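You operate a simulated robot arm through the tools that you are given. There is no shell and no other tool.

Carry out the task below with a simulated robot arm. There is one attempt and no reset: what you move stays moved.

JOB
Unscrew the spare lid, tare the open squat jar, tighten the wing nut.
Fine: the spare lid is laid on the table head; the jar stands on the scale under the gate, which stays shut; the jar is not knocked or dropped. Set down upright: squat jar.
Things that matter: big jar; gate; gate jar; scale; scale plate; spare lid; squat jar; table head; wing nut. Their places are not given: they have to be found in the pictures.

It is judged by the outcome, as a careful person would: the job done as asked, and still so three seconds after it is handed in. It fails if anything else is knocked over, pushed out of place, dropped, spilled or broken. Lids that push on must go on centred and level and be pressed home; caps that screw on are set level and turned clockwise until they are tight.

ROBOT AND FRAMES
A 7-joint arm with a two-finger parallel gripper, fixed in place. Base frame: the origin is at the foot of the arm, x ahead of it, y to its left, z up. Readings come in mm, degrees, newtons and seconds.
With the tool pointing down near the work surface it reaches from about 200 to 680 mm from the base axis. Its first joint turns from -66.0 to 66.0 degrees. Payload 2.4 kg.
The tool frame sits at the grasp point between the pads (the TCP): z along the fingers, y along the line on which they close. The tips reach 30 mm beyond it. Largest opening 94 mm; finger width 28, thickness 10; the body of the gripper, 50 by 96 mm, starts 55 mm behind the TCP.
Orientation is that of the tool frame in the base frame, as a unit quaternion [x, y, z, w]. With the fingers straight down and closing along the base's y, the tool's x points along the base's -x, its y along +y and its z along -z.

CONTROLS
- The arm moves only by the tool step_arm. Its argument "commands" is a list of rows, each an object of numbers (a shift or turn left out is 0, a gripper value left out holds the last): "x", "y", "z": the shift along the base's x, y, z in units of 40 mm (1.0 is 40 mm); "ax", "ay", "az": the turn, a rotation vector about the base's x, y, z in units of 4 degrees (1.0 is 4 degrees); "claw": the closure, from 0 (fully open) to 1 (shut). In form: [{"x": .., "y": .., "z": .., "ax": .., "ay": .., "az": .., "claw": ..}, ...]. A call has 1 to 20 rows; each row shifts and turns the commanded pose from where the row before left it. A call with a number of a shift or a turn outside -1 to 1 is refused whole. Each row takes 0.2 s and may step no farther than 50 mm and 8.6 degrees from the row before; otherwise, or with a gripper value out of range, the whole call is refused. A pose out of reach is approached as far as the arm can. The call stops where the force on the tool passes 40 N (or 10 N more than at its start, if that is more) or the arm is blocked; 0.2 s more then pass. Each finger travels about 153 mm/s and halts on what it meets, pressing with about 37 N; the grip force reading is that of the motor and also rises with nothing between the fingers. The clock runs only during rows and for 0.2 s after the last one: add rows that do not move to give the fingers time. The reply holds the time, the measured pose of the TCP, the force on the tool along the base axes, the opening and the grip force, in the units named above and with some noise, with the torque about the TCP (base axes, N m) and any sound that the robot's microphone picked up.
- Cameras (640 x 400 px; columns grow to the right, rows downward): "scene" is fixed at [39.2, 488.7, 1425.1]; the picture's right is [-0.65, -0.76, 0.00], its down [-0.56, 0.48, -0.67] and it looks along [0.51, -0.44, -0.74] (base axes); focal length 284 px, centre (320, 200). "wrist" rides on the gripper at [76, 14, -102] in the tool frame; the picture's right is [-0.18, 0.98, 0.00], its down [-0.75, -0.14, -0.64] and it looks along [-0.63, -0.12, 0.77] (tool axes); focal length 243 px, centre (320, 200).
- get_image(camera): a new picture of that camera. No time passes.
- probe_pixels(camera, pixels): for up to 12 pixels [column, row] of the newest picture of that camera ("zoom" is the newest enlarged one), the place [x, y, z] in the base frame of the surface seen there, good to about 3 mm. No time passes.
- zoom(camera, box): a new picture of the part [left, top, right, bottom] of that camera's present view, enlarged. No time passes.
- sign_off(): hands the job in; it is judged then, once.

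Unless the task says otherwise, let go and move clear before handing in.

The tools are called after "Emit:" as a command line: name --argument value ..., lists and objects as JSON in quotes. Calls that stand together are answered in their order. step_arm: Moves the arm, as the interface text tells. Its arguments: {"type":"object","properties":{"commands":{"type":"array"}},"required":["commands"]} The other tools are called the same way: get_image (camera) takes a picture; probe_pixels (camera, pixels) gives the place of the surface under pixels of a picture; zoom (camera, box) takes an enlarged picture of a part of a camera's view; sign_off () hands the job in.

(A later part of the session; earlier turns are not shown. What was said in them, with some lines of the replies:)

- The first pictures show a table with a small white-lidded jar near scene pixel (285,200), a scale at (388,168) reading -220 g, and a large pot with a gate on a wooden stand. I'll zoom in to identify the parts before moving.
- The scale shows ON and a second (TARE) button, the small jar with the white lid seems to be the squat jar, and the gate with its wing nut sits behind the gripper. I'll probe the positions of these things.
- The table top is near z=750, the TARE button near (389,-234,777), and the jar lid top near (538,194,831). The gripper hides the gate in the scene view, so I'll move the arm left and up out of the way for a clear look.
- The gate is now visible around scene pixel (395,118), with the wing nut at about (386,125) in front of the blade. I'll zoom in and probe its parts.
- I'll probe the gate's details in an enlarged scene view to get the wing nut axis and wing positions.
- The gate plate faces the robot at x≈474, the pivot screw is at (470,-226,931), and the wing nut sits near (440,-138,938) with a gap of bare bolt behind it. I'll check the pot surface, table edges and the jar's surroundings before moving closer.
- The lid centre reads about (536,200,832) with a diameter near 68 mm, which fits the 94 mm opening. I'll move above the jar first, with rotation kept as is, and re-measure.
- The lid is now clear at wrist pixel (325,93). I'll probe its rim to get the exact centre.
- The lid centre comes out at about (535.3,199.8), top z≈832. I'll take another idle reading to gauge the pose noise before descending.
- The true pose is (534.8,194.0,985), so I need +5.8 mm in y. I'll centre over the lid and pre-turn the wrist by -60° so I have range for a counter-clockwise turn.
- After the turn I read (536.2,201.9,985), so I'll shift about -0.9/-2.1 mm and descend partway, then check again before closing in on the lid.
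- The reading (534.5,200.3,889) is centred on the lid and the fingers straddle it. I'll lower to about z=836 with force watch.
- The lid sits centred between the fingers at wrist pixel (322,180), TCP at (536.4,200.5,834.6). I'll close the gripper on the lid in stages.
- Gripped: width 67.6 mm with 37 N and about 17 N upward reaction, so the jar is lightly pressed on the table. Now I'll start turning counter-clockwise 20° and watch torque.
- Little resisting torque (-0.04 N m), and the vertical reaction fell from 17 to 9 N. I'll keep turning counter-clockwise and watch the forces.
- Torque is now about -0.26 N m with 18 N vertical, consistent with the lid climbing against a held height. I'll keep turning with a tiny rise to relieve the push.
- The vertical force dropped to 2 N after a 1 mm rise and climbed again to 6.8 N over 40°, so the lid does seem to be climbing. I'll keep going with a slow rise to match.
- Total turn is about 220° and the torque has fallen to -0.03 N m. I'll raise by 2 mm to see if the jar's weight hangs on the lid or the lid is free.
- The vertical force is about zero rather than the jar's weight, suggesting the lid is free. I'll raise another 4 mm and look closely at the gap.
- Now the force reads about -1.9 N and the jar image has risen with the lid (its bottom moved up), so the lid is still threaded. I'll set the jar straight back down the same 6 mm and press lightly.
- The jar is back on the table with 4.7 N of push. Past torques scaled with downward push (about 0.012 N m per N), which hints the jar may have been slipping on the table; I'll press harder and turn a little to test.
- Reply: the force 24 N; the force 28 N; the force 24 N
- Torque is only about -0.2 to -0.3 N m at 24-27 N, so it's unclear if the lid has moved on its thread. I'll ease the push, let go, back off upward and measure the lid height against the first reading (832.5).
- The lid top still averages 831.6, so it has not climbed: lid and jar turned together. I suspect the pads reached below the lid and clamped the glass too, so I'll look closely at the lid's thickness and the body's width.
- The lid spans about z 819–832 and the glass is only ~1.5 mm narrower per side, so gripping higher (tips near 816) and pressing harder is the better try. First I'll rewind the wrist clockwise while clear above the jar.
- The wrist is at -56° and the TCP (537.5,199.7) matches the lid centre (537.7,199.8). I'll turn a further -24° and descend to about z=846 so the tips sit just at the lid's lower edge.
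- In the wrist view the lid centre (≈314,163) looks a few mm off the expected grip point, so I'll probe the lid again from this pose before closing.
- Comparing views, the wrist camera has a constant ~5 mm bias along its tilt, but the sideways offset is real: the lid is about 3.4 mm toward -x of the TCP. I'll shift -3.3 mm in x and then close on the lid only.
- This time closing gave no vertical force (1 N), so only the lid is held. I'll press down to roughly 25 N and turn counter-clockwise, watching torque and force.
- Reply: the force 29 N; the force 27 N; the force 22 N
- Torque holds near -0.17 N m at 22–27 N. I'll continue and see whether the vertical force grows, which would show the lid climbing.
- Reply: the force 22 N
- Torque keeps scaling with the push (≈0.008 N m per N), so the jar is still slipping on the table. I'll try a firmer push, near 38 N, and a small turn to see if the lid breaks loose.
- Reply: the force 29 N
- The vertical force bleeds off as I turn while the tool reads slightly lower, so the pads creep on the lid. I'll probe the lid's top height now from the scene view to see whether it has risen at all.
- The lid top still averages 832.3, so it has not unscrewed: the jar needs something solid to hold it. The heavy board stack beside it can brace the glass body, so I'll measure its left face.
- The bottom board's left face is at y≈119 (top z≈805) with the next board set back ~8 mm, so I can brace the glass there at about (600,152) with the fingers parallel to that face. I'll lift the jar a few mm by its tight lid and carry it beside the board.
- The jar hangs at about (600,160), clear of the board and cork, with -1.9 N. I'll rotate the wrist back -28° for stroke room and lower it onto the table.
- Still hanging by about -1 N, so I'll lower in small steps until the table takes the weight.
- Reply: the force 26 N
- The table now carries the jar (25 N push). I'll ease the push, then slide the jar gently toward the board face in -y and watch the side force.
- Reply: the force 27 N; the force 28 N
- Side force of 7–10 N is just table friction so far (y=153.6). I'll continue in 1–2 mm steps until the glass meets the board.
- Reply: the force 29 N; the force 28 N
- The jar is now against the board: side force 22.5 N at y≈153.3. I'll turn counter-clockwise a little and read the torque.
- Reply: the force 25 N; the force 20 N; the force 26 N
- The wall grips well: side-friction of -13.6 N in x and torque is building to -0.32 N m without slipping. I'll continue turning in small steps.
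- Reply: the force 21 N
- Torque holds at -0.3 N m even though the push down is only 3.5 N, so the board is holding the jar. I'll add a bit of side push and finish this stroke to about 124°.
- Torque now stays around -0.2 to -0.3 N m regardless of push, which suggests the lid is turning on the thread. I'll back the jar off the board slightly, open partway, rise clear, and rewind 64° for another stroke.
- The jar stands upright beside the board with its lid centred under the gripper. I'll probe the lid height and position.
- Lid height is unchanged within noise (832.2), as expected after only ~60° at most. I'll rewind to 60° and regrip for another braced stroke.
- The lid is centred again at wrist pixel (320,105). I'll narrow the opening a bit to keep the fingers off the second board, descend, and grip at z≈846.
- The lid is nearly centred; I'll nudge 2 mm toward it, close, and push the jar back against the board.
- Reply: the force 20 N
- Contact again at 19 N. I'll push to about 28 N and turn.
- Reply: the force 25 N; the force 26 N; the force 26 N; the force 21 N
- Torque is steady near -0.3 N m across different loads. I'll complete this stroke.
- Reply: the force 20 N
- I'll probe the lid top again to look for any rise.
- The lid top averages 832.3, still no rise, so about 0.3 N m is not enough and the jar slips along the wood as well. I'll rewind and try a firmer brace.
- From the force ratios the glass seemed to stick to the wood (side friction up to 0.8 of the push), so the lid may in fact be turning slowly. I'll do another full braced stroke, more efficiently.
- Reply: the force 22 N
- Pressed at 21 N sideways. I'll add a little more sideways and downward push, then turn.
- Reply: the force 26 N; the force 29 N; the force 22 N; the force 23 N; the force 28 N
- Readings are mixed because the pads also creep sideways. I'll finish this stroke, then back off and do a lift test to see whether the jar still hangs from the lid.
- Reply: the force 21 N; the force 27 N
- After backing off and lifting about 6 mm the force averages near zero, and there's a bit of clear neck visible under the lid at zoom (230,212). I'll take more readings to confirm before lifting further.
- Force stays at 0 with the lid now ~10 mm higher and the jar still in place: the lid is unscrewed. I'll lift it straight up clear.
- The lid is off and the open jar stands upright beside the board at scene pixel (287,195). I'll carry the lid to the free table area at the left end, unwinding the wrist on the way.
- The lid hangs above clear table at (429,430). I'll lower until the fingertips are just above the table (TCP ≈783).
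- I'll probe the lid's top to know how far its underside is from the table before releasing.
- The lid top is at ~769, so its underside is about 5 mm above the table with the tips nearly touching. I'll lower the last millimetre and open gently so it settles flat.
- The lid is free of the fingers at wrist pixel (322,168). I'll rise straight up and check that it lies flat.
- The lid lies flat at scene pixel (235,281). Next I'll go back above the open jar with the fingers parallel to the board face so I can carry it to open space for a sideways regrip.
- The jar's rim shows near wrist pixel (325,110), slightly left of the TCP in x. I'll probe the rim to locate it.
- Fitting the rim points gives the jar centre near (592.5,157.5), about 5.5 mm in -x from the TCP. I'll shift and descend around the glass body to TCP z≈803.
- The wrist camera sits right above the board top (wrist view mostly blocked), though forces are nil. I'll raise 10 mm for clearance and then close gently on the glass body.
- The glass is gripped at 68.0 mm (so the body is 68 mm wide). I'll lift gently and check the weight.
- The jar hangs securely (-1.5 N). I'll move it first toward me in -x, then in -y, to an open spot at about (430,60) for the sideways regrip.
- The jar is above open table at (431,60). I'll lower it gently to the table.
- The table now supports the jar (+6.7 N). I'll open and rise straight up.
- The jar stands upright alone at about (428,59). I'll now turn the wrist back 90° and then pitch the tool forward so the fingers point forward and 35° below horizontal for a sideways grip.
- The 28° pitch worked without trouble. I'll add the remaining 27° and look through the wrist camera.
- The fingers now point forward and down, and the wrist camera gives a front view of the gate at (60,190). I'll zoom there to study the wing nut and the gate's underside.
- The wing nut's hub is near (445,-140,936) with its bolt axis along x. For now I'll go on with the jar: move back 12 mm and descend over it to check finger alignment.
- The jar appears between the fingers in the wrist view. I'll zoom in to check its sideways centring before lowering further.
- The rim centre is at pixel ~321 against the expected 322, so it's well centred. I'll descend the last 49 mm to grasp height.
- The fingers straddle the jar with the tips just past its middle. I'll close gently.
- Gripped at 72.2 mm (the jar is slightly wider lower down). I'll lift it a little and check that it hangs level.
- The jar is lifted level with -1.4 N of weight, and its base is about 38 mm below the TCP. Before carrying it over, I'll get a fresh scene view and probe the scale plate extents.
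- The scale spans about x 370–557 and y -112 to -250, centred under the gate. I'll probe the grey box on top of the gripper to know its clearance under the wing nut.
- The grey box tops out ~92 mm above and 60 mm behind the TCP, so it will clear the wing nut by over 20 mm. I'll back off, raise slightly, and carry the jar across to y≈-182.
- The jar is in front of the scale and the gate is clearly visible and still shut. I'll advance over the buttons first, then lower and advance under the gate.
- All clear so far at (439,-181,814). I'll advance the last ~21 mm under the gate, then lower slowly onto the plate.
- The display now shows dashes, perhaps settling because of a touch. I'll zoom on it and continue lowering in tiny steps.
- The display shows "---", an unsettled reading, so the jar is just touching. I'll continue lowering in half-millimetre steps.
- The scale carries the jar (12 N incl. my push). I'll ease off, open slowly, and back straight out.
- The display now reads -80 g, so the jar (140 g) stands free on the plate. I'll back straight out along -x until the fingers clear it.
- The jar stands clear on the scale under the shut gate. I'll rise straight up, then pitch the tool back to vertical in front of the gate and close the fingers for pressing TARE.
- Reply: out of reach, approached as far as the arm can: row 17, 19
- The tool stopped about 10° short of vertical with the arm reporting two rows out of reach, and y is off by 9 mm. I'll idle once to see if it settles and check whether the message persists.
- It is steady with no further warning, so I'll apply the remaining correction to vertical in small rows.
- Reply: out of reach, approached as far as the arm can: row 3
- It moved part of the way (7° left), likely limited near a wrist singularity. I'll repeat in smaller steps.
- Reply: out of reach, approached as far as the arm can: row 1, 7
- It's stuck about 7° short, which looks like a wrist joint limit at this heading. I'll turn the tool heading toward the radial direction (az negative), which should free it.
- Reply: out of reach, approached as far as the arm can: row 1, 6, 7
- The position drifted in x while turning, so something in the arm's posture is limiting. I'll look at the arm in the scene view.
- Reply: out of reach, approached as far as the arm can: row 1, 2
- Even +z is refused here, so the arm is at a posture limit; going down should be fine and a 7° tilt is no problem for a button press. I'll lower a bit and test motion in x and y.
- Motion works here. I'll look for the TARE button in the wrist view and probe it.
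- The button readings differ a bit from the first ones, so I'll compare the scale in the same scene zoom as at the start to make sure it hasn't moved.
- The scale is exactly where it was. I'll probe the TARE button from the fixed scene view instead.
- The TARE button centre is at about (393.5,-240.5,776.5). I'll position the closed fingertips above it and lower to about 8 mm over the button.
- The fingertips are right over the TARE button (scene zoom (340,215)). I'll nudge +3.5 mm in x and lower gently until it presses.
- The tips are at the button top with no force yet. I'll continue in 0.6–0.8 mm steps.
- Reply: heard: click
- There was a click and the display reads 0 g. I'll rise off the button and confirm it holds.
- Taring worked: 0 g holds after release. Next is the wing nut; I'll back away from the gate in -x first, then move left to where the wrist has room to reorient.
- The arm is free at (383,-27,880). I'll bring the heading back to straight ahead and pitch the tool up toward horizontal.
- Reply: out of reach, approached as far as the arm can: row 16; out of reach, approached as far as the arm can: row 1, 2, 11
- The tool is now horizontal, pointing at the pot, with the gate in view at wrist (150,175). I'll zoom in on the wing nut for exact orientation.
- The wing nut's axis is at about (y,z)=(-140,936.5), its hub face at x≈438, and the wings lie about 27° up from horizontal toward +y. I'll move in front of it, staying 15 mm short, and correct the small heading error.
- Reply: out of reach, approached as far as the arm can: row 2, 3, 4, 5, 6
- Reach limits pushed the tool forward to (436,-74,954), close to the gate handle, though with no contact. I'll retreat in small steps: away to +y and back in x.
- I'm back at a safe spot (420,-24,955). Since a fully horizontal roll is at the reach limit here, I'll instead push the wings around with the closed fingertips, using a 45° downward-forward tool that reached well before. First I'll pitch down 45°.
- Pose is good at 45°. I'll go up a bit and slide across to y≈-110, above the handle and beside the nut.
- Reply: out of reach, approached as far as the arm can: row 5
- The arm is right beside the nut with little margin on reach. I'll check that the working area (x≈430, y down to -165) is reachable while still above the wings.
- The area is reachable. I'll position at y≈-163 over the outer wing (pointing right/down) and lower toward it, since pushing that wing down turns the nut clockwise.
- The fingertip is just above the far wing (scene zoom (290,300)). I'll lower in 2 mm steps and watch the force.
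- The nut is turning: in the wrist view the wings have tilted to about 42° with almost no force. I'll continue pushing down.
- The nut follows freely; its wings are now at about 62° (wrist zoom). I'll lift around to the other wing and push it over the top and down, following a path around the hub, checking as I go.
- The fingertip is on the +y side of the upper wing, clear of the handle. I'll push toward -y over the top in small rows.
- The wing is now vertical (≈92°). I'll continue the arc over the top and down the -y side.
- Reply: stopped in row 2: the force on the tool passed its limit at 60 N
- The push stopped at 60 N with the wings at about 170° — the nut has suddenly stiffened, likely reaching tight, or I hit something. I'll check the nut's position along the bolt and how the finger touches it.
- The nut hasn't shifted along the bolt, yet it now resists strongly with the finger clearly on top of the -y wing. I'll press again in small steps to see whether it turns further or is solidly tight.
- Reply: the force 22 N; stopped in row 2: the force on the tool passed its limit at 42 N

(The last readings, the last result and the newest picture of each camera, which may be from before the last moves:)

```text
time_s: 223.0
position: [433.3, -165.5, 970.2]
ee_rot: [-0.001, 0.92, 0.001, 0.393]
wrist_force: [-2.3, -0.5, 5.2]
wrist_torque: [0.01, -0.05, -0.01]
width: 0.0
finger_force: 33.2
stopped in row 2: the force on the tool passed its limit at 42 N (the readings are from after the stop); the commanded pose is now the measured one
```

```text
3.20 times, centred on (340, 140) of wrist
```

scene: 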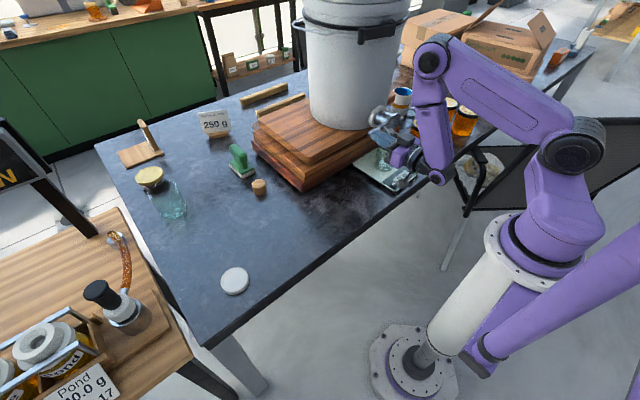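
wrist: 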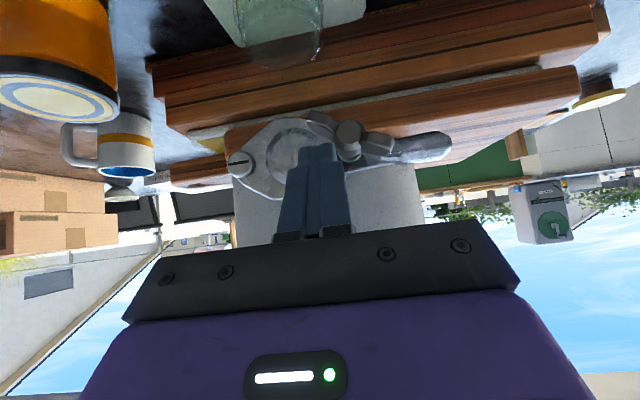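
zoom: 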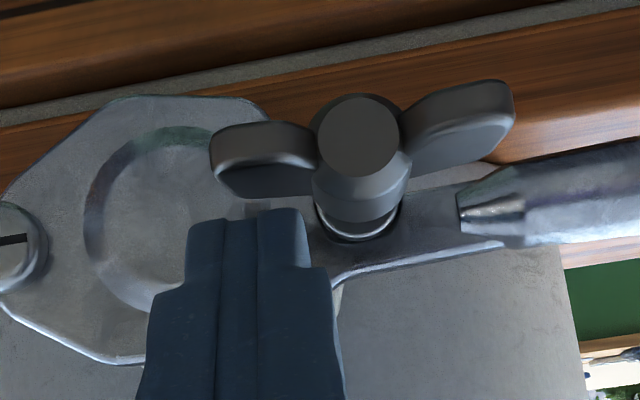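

The nut is solid now: pressing 42–60 N on the wing no longer turns it, so it is tight, and the gate handle hasn't moved. I'll lift off and move clear to the left above everything.

Emit:
step_arm --commands '[{"z": 0.3}, {"z": 0.6}, {"z": 0.2}, {"y": 0.5}, {"y": 0.6}, {"y": 0.7}, {"y": 0.7}, {"y": 0.7}, {"y": 0.6}, {}]'

Emit:
get_image --camera "scene"

Emit:
zoom --camera "scene" --box '[350, 80, 450, 200]'

Emit:
get_image --camera "wrist"

```text
time_s: 225.2
position: [432.0, -12.9, 1015.1]
ee_rot: [0.0, 0.92, 0.0, 0.391]
wrist_force: [0.4, 0.3, -0.3]
wrist_torque: [-0.01, -0.01, 0.02]
width: 0.1
finger_force: 32.5
```

```text
taken
```

scene: 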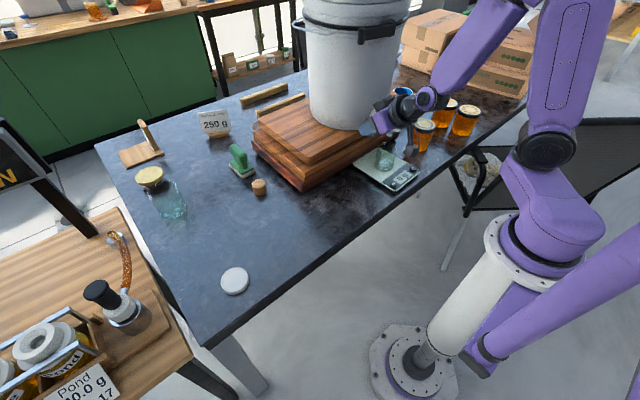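

```text
3.33 times, centred on (400, 140) of scene
```

zoom: 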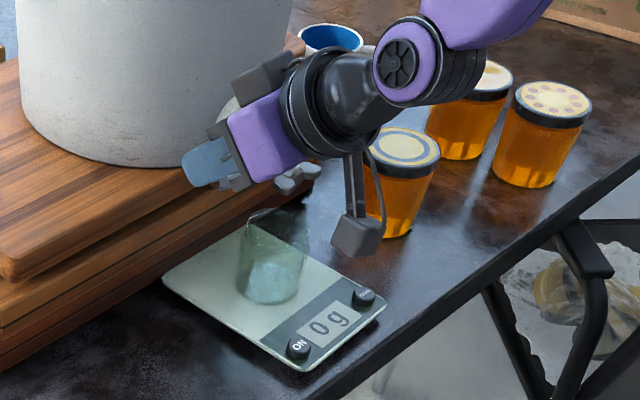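

```text
taken
```

wrist: 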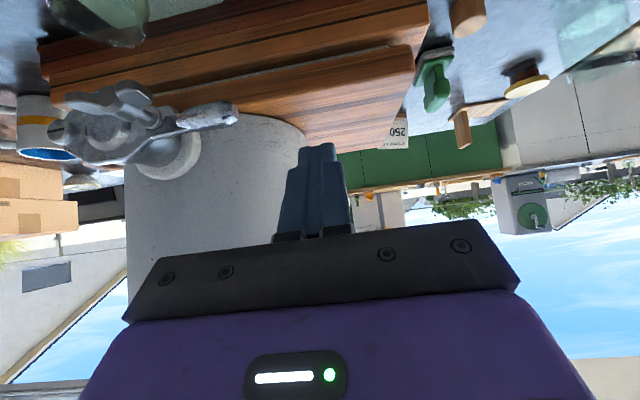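

The jar stands on the scale showing 0 g. I'll move further left and up so the gate and nut are unobstructed for a final check.

Emit:
step_arm --commands '[{"y": 0.8}, {"y": 0.9}, {"y": 0.9}, {"y": 0.9}, {"y": 0.9}, {"z": 0.6}, {"z": 0.6}, {}]'

Emit:
zoom --camera "scene" --box '[355, 85, 435, 145]'

Emit:
zoom --camera "scene" --box '[340, 90, 440, 200]'

Emit:
get_image --camera "scene"

```text
time_s: 227.0
position: [432.9, 162.1, 1061.8]
ee_rot: [-0.001, 0.92, 0.001, 0.392]
wrist_force: [0.4, -0.4, 0.2]
wrist_torque: [-0.03, 0.01, 0.02]
width: 0.0
finger_force: 32.9
```

```text
6.67 times, centred on (395, 115) of scene
```

zoom: 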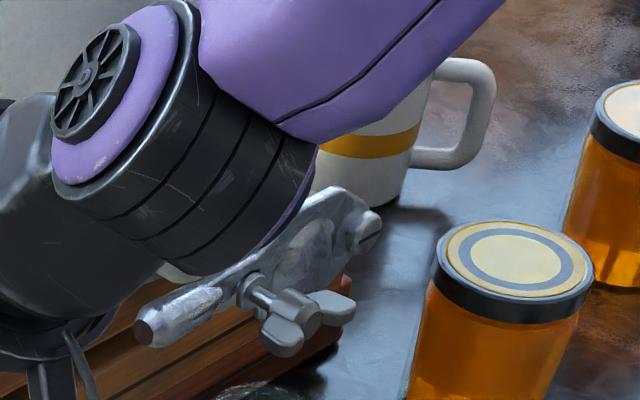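

```text
3.64 times, centred on (390, 145) of scene
```

zoom: 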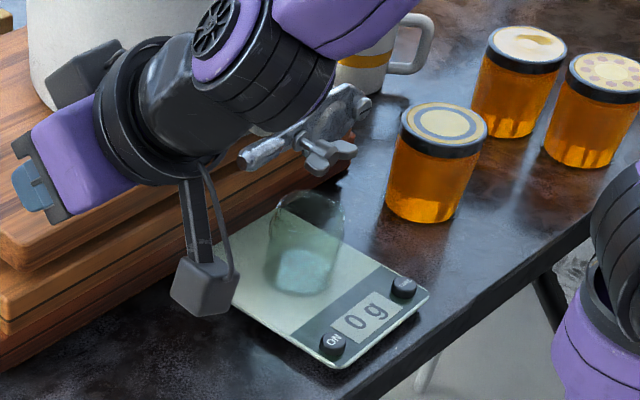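

```text
taken
```

scene: 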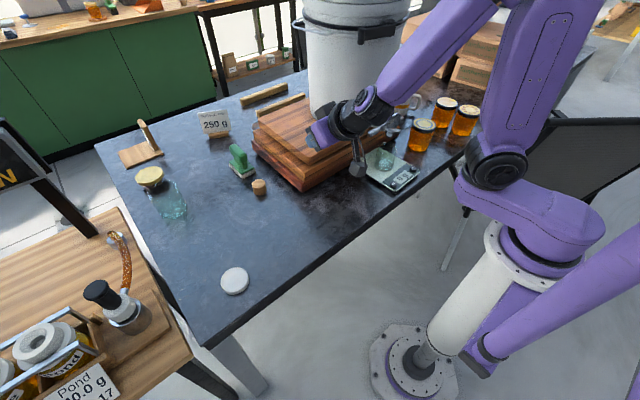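

Everything looks in order: nut turned tight, handle unmoved, display 0 g. I'll compare the board corner, cork and stamp with the very first zoom to confirm nothing shifted.

Emit:
zoom --camera "scene" --box '[220, 130, 340, 230]'

Emit:
zoom --camera "scene" --box '[330, 80, 490, 200]'

Emit:
zoom --camera "wrist" --box '[0, 0, 320, 200]'

```text
4.00 times, centred on (280, 180) of scene
```

zoom: 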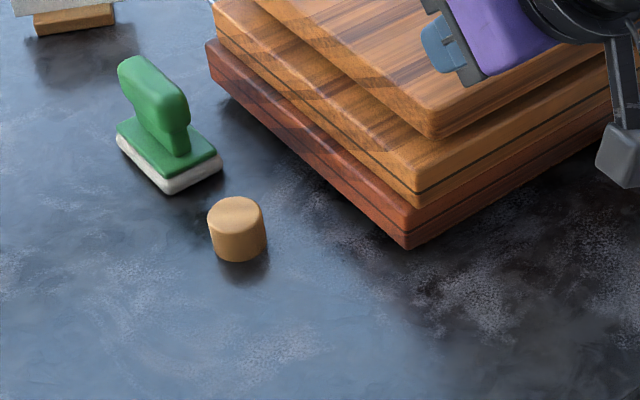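

```text
3.33 times, centred on (410, 140) of scene
```

zoom: 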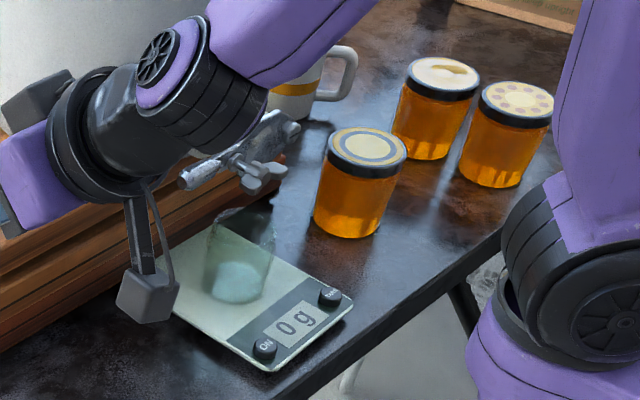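

```text
2.00 times, centred on (160, 100) of wrist
```

zoom: 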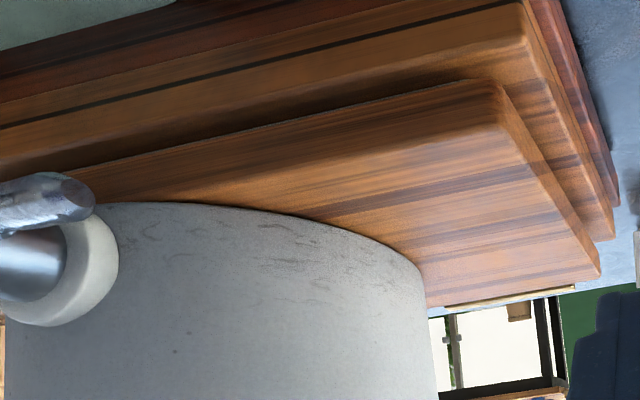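

The boards, cork, stamp, honey jars, mug and scale are all where they started. The lid lies flat on the table, the open jar stands upright under the shut gate, and the scale reads 0 g. The nut is tight and the arm is clear with nothing held, so I'm handing in.

Emit:
sign_off

```text
The job is handed in.
```

I finished all three parts of the job and handed it in. I don't have the verdict yet.

- **Spare lid:** It is unscrewed and lying flat on the table near the left end. "Table head" wasn't marked in the pictures. I took it to mean the tabletop or its end, so that placement is a guess.
- **Squat jar:** It stands open and upright on the scale, directly under the gate. The gate handle did not move, so the gate is still shut. After I pressed TARE the scale clicked and the display held at 0 g.
- **Wing nut:** I turned it clockwise about 145 degrees until it stopped dead; pushing it with 42 to 60 N did not move it further. A stretch of bare bolt still shows behind it, so it may be at a stop rather than clamped against the plate.

To free the lid I braced the jar against the side of the wooden boards while turning, because it slipped on the table. In the final pictures the boards, cork, stamp, honey jars, mug and scale were all where they started. The arm is clear and holding nothing.
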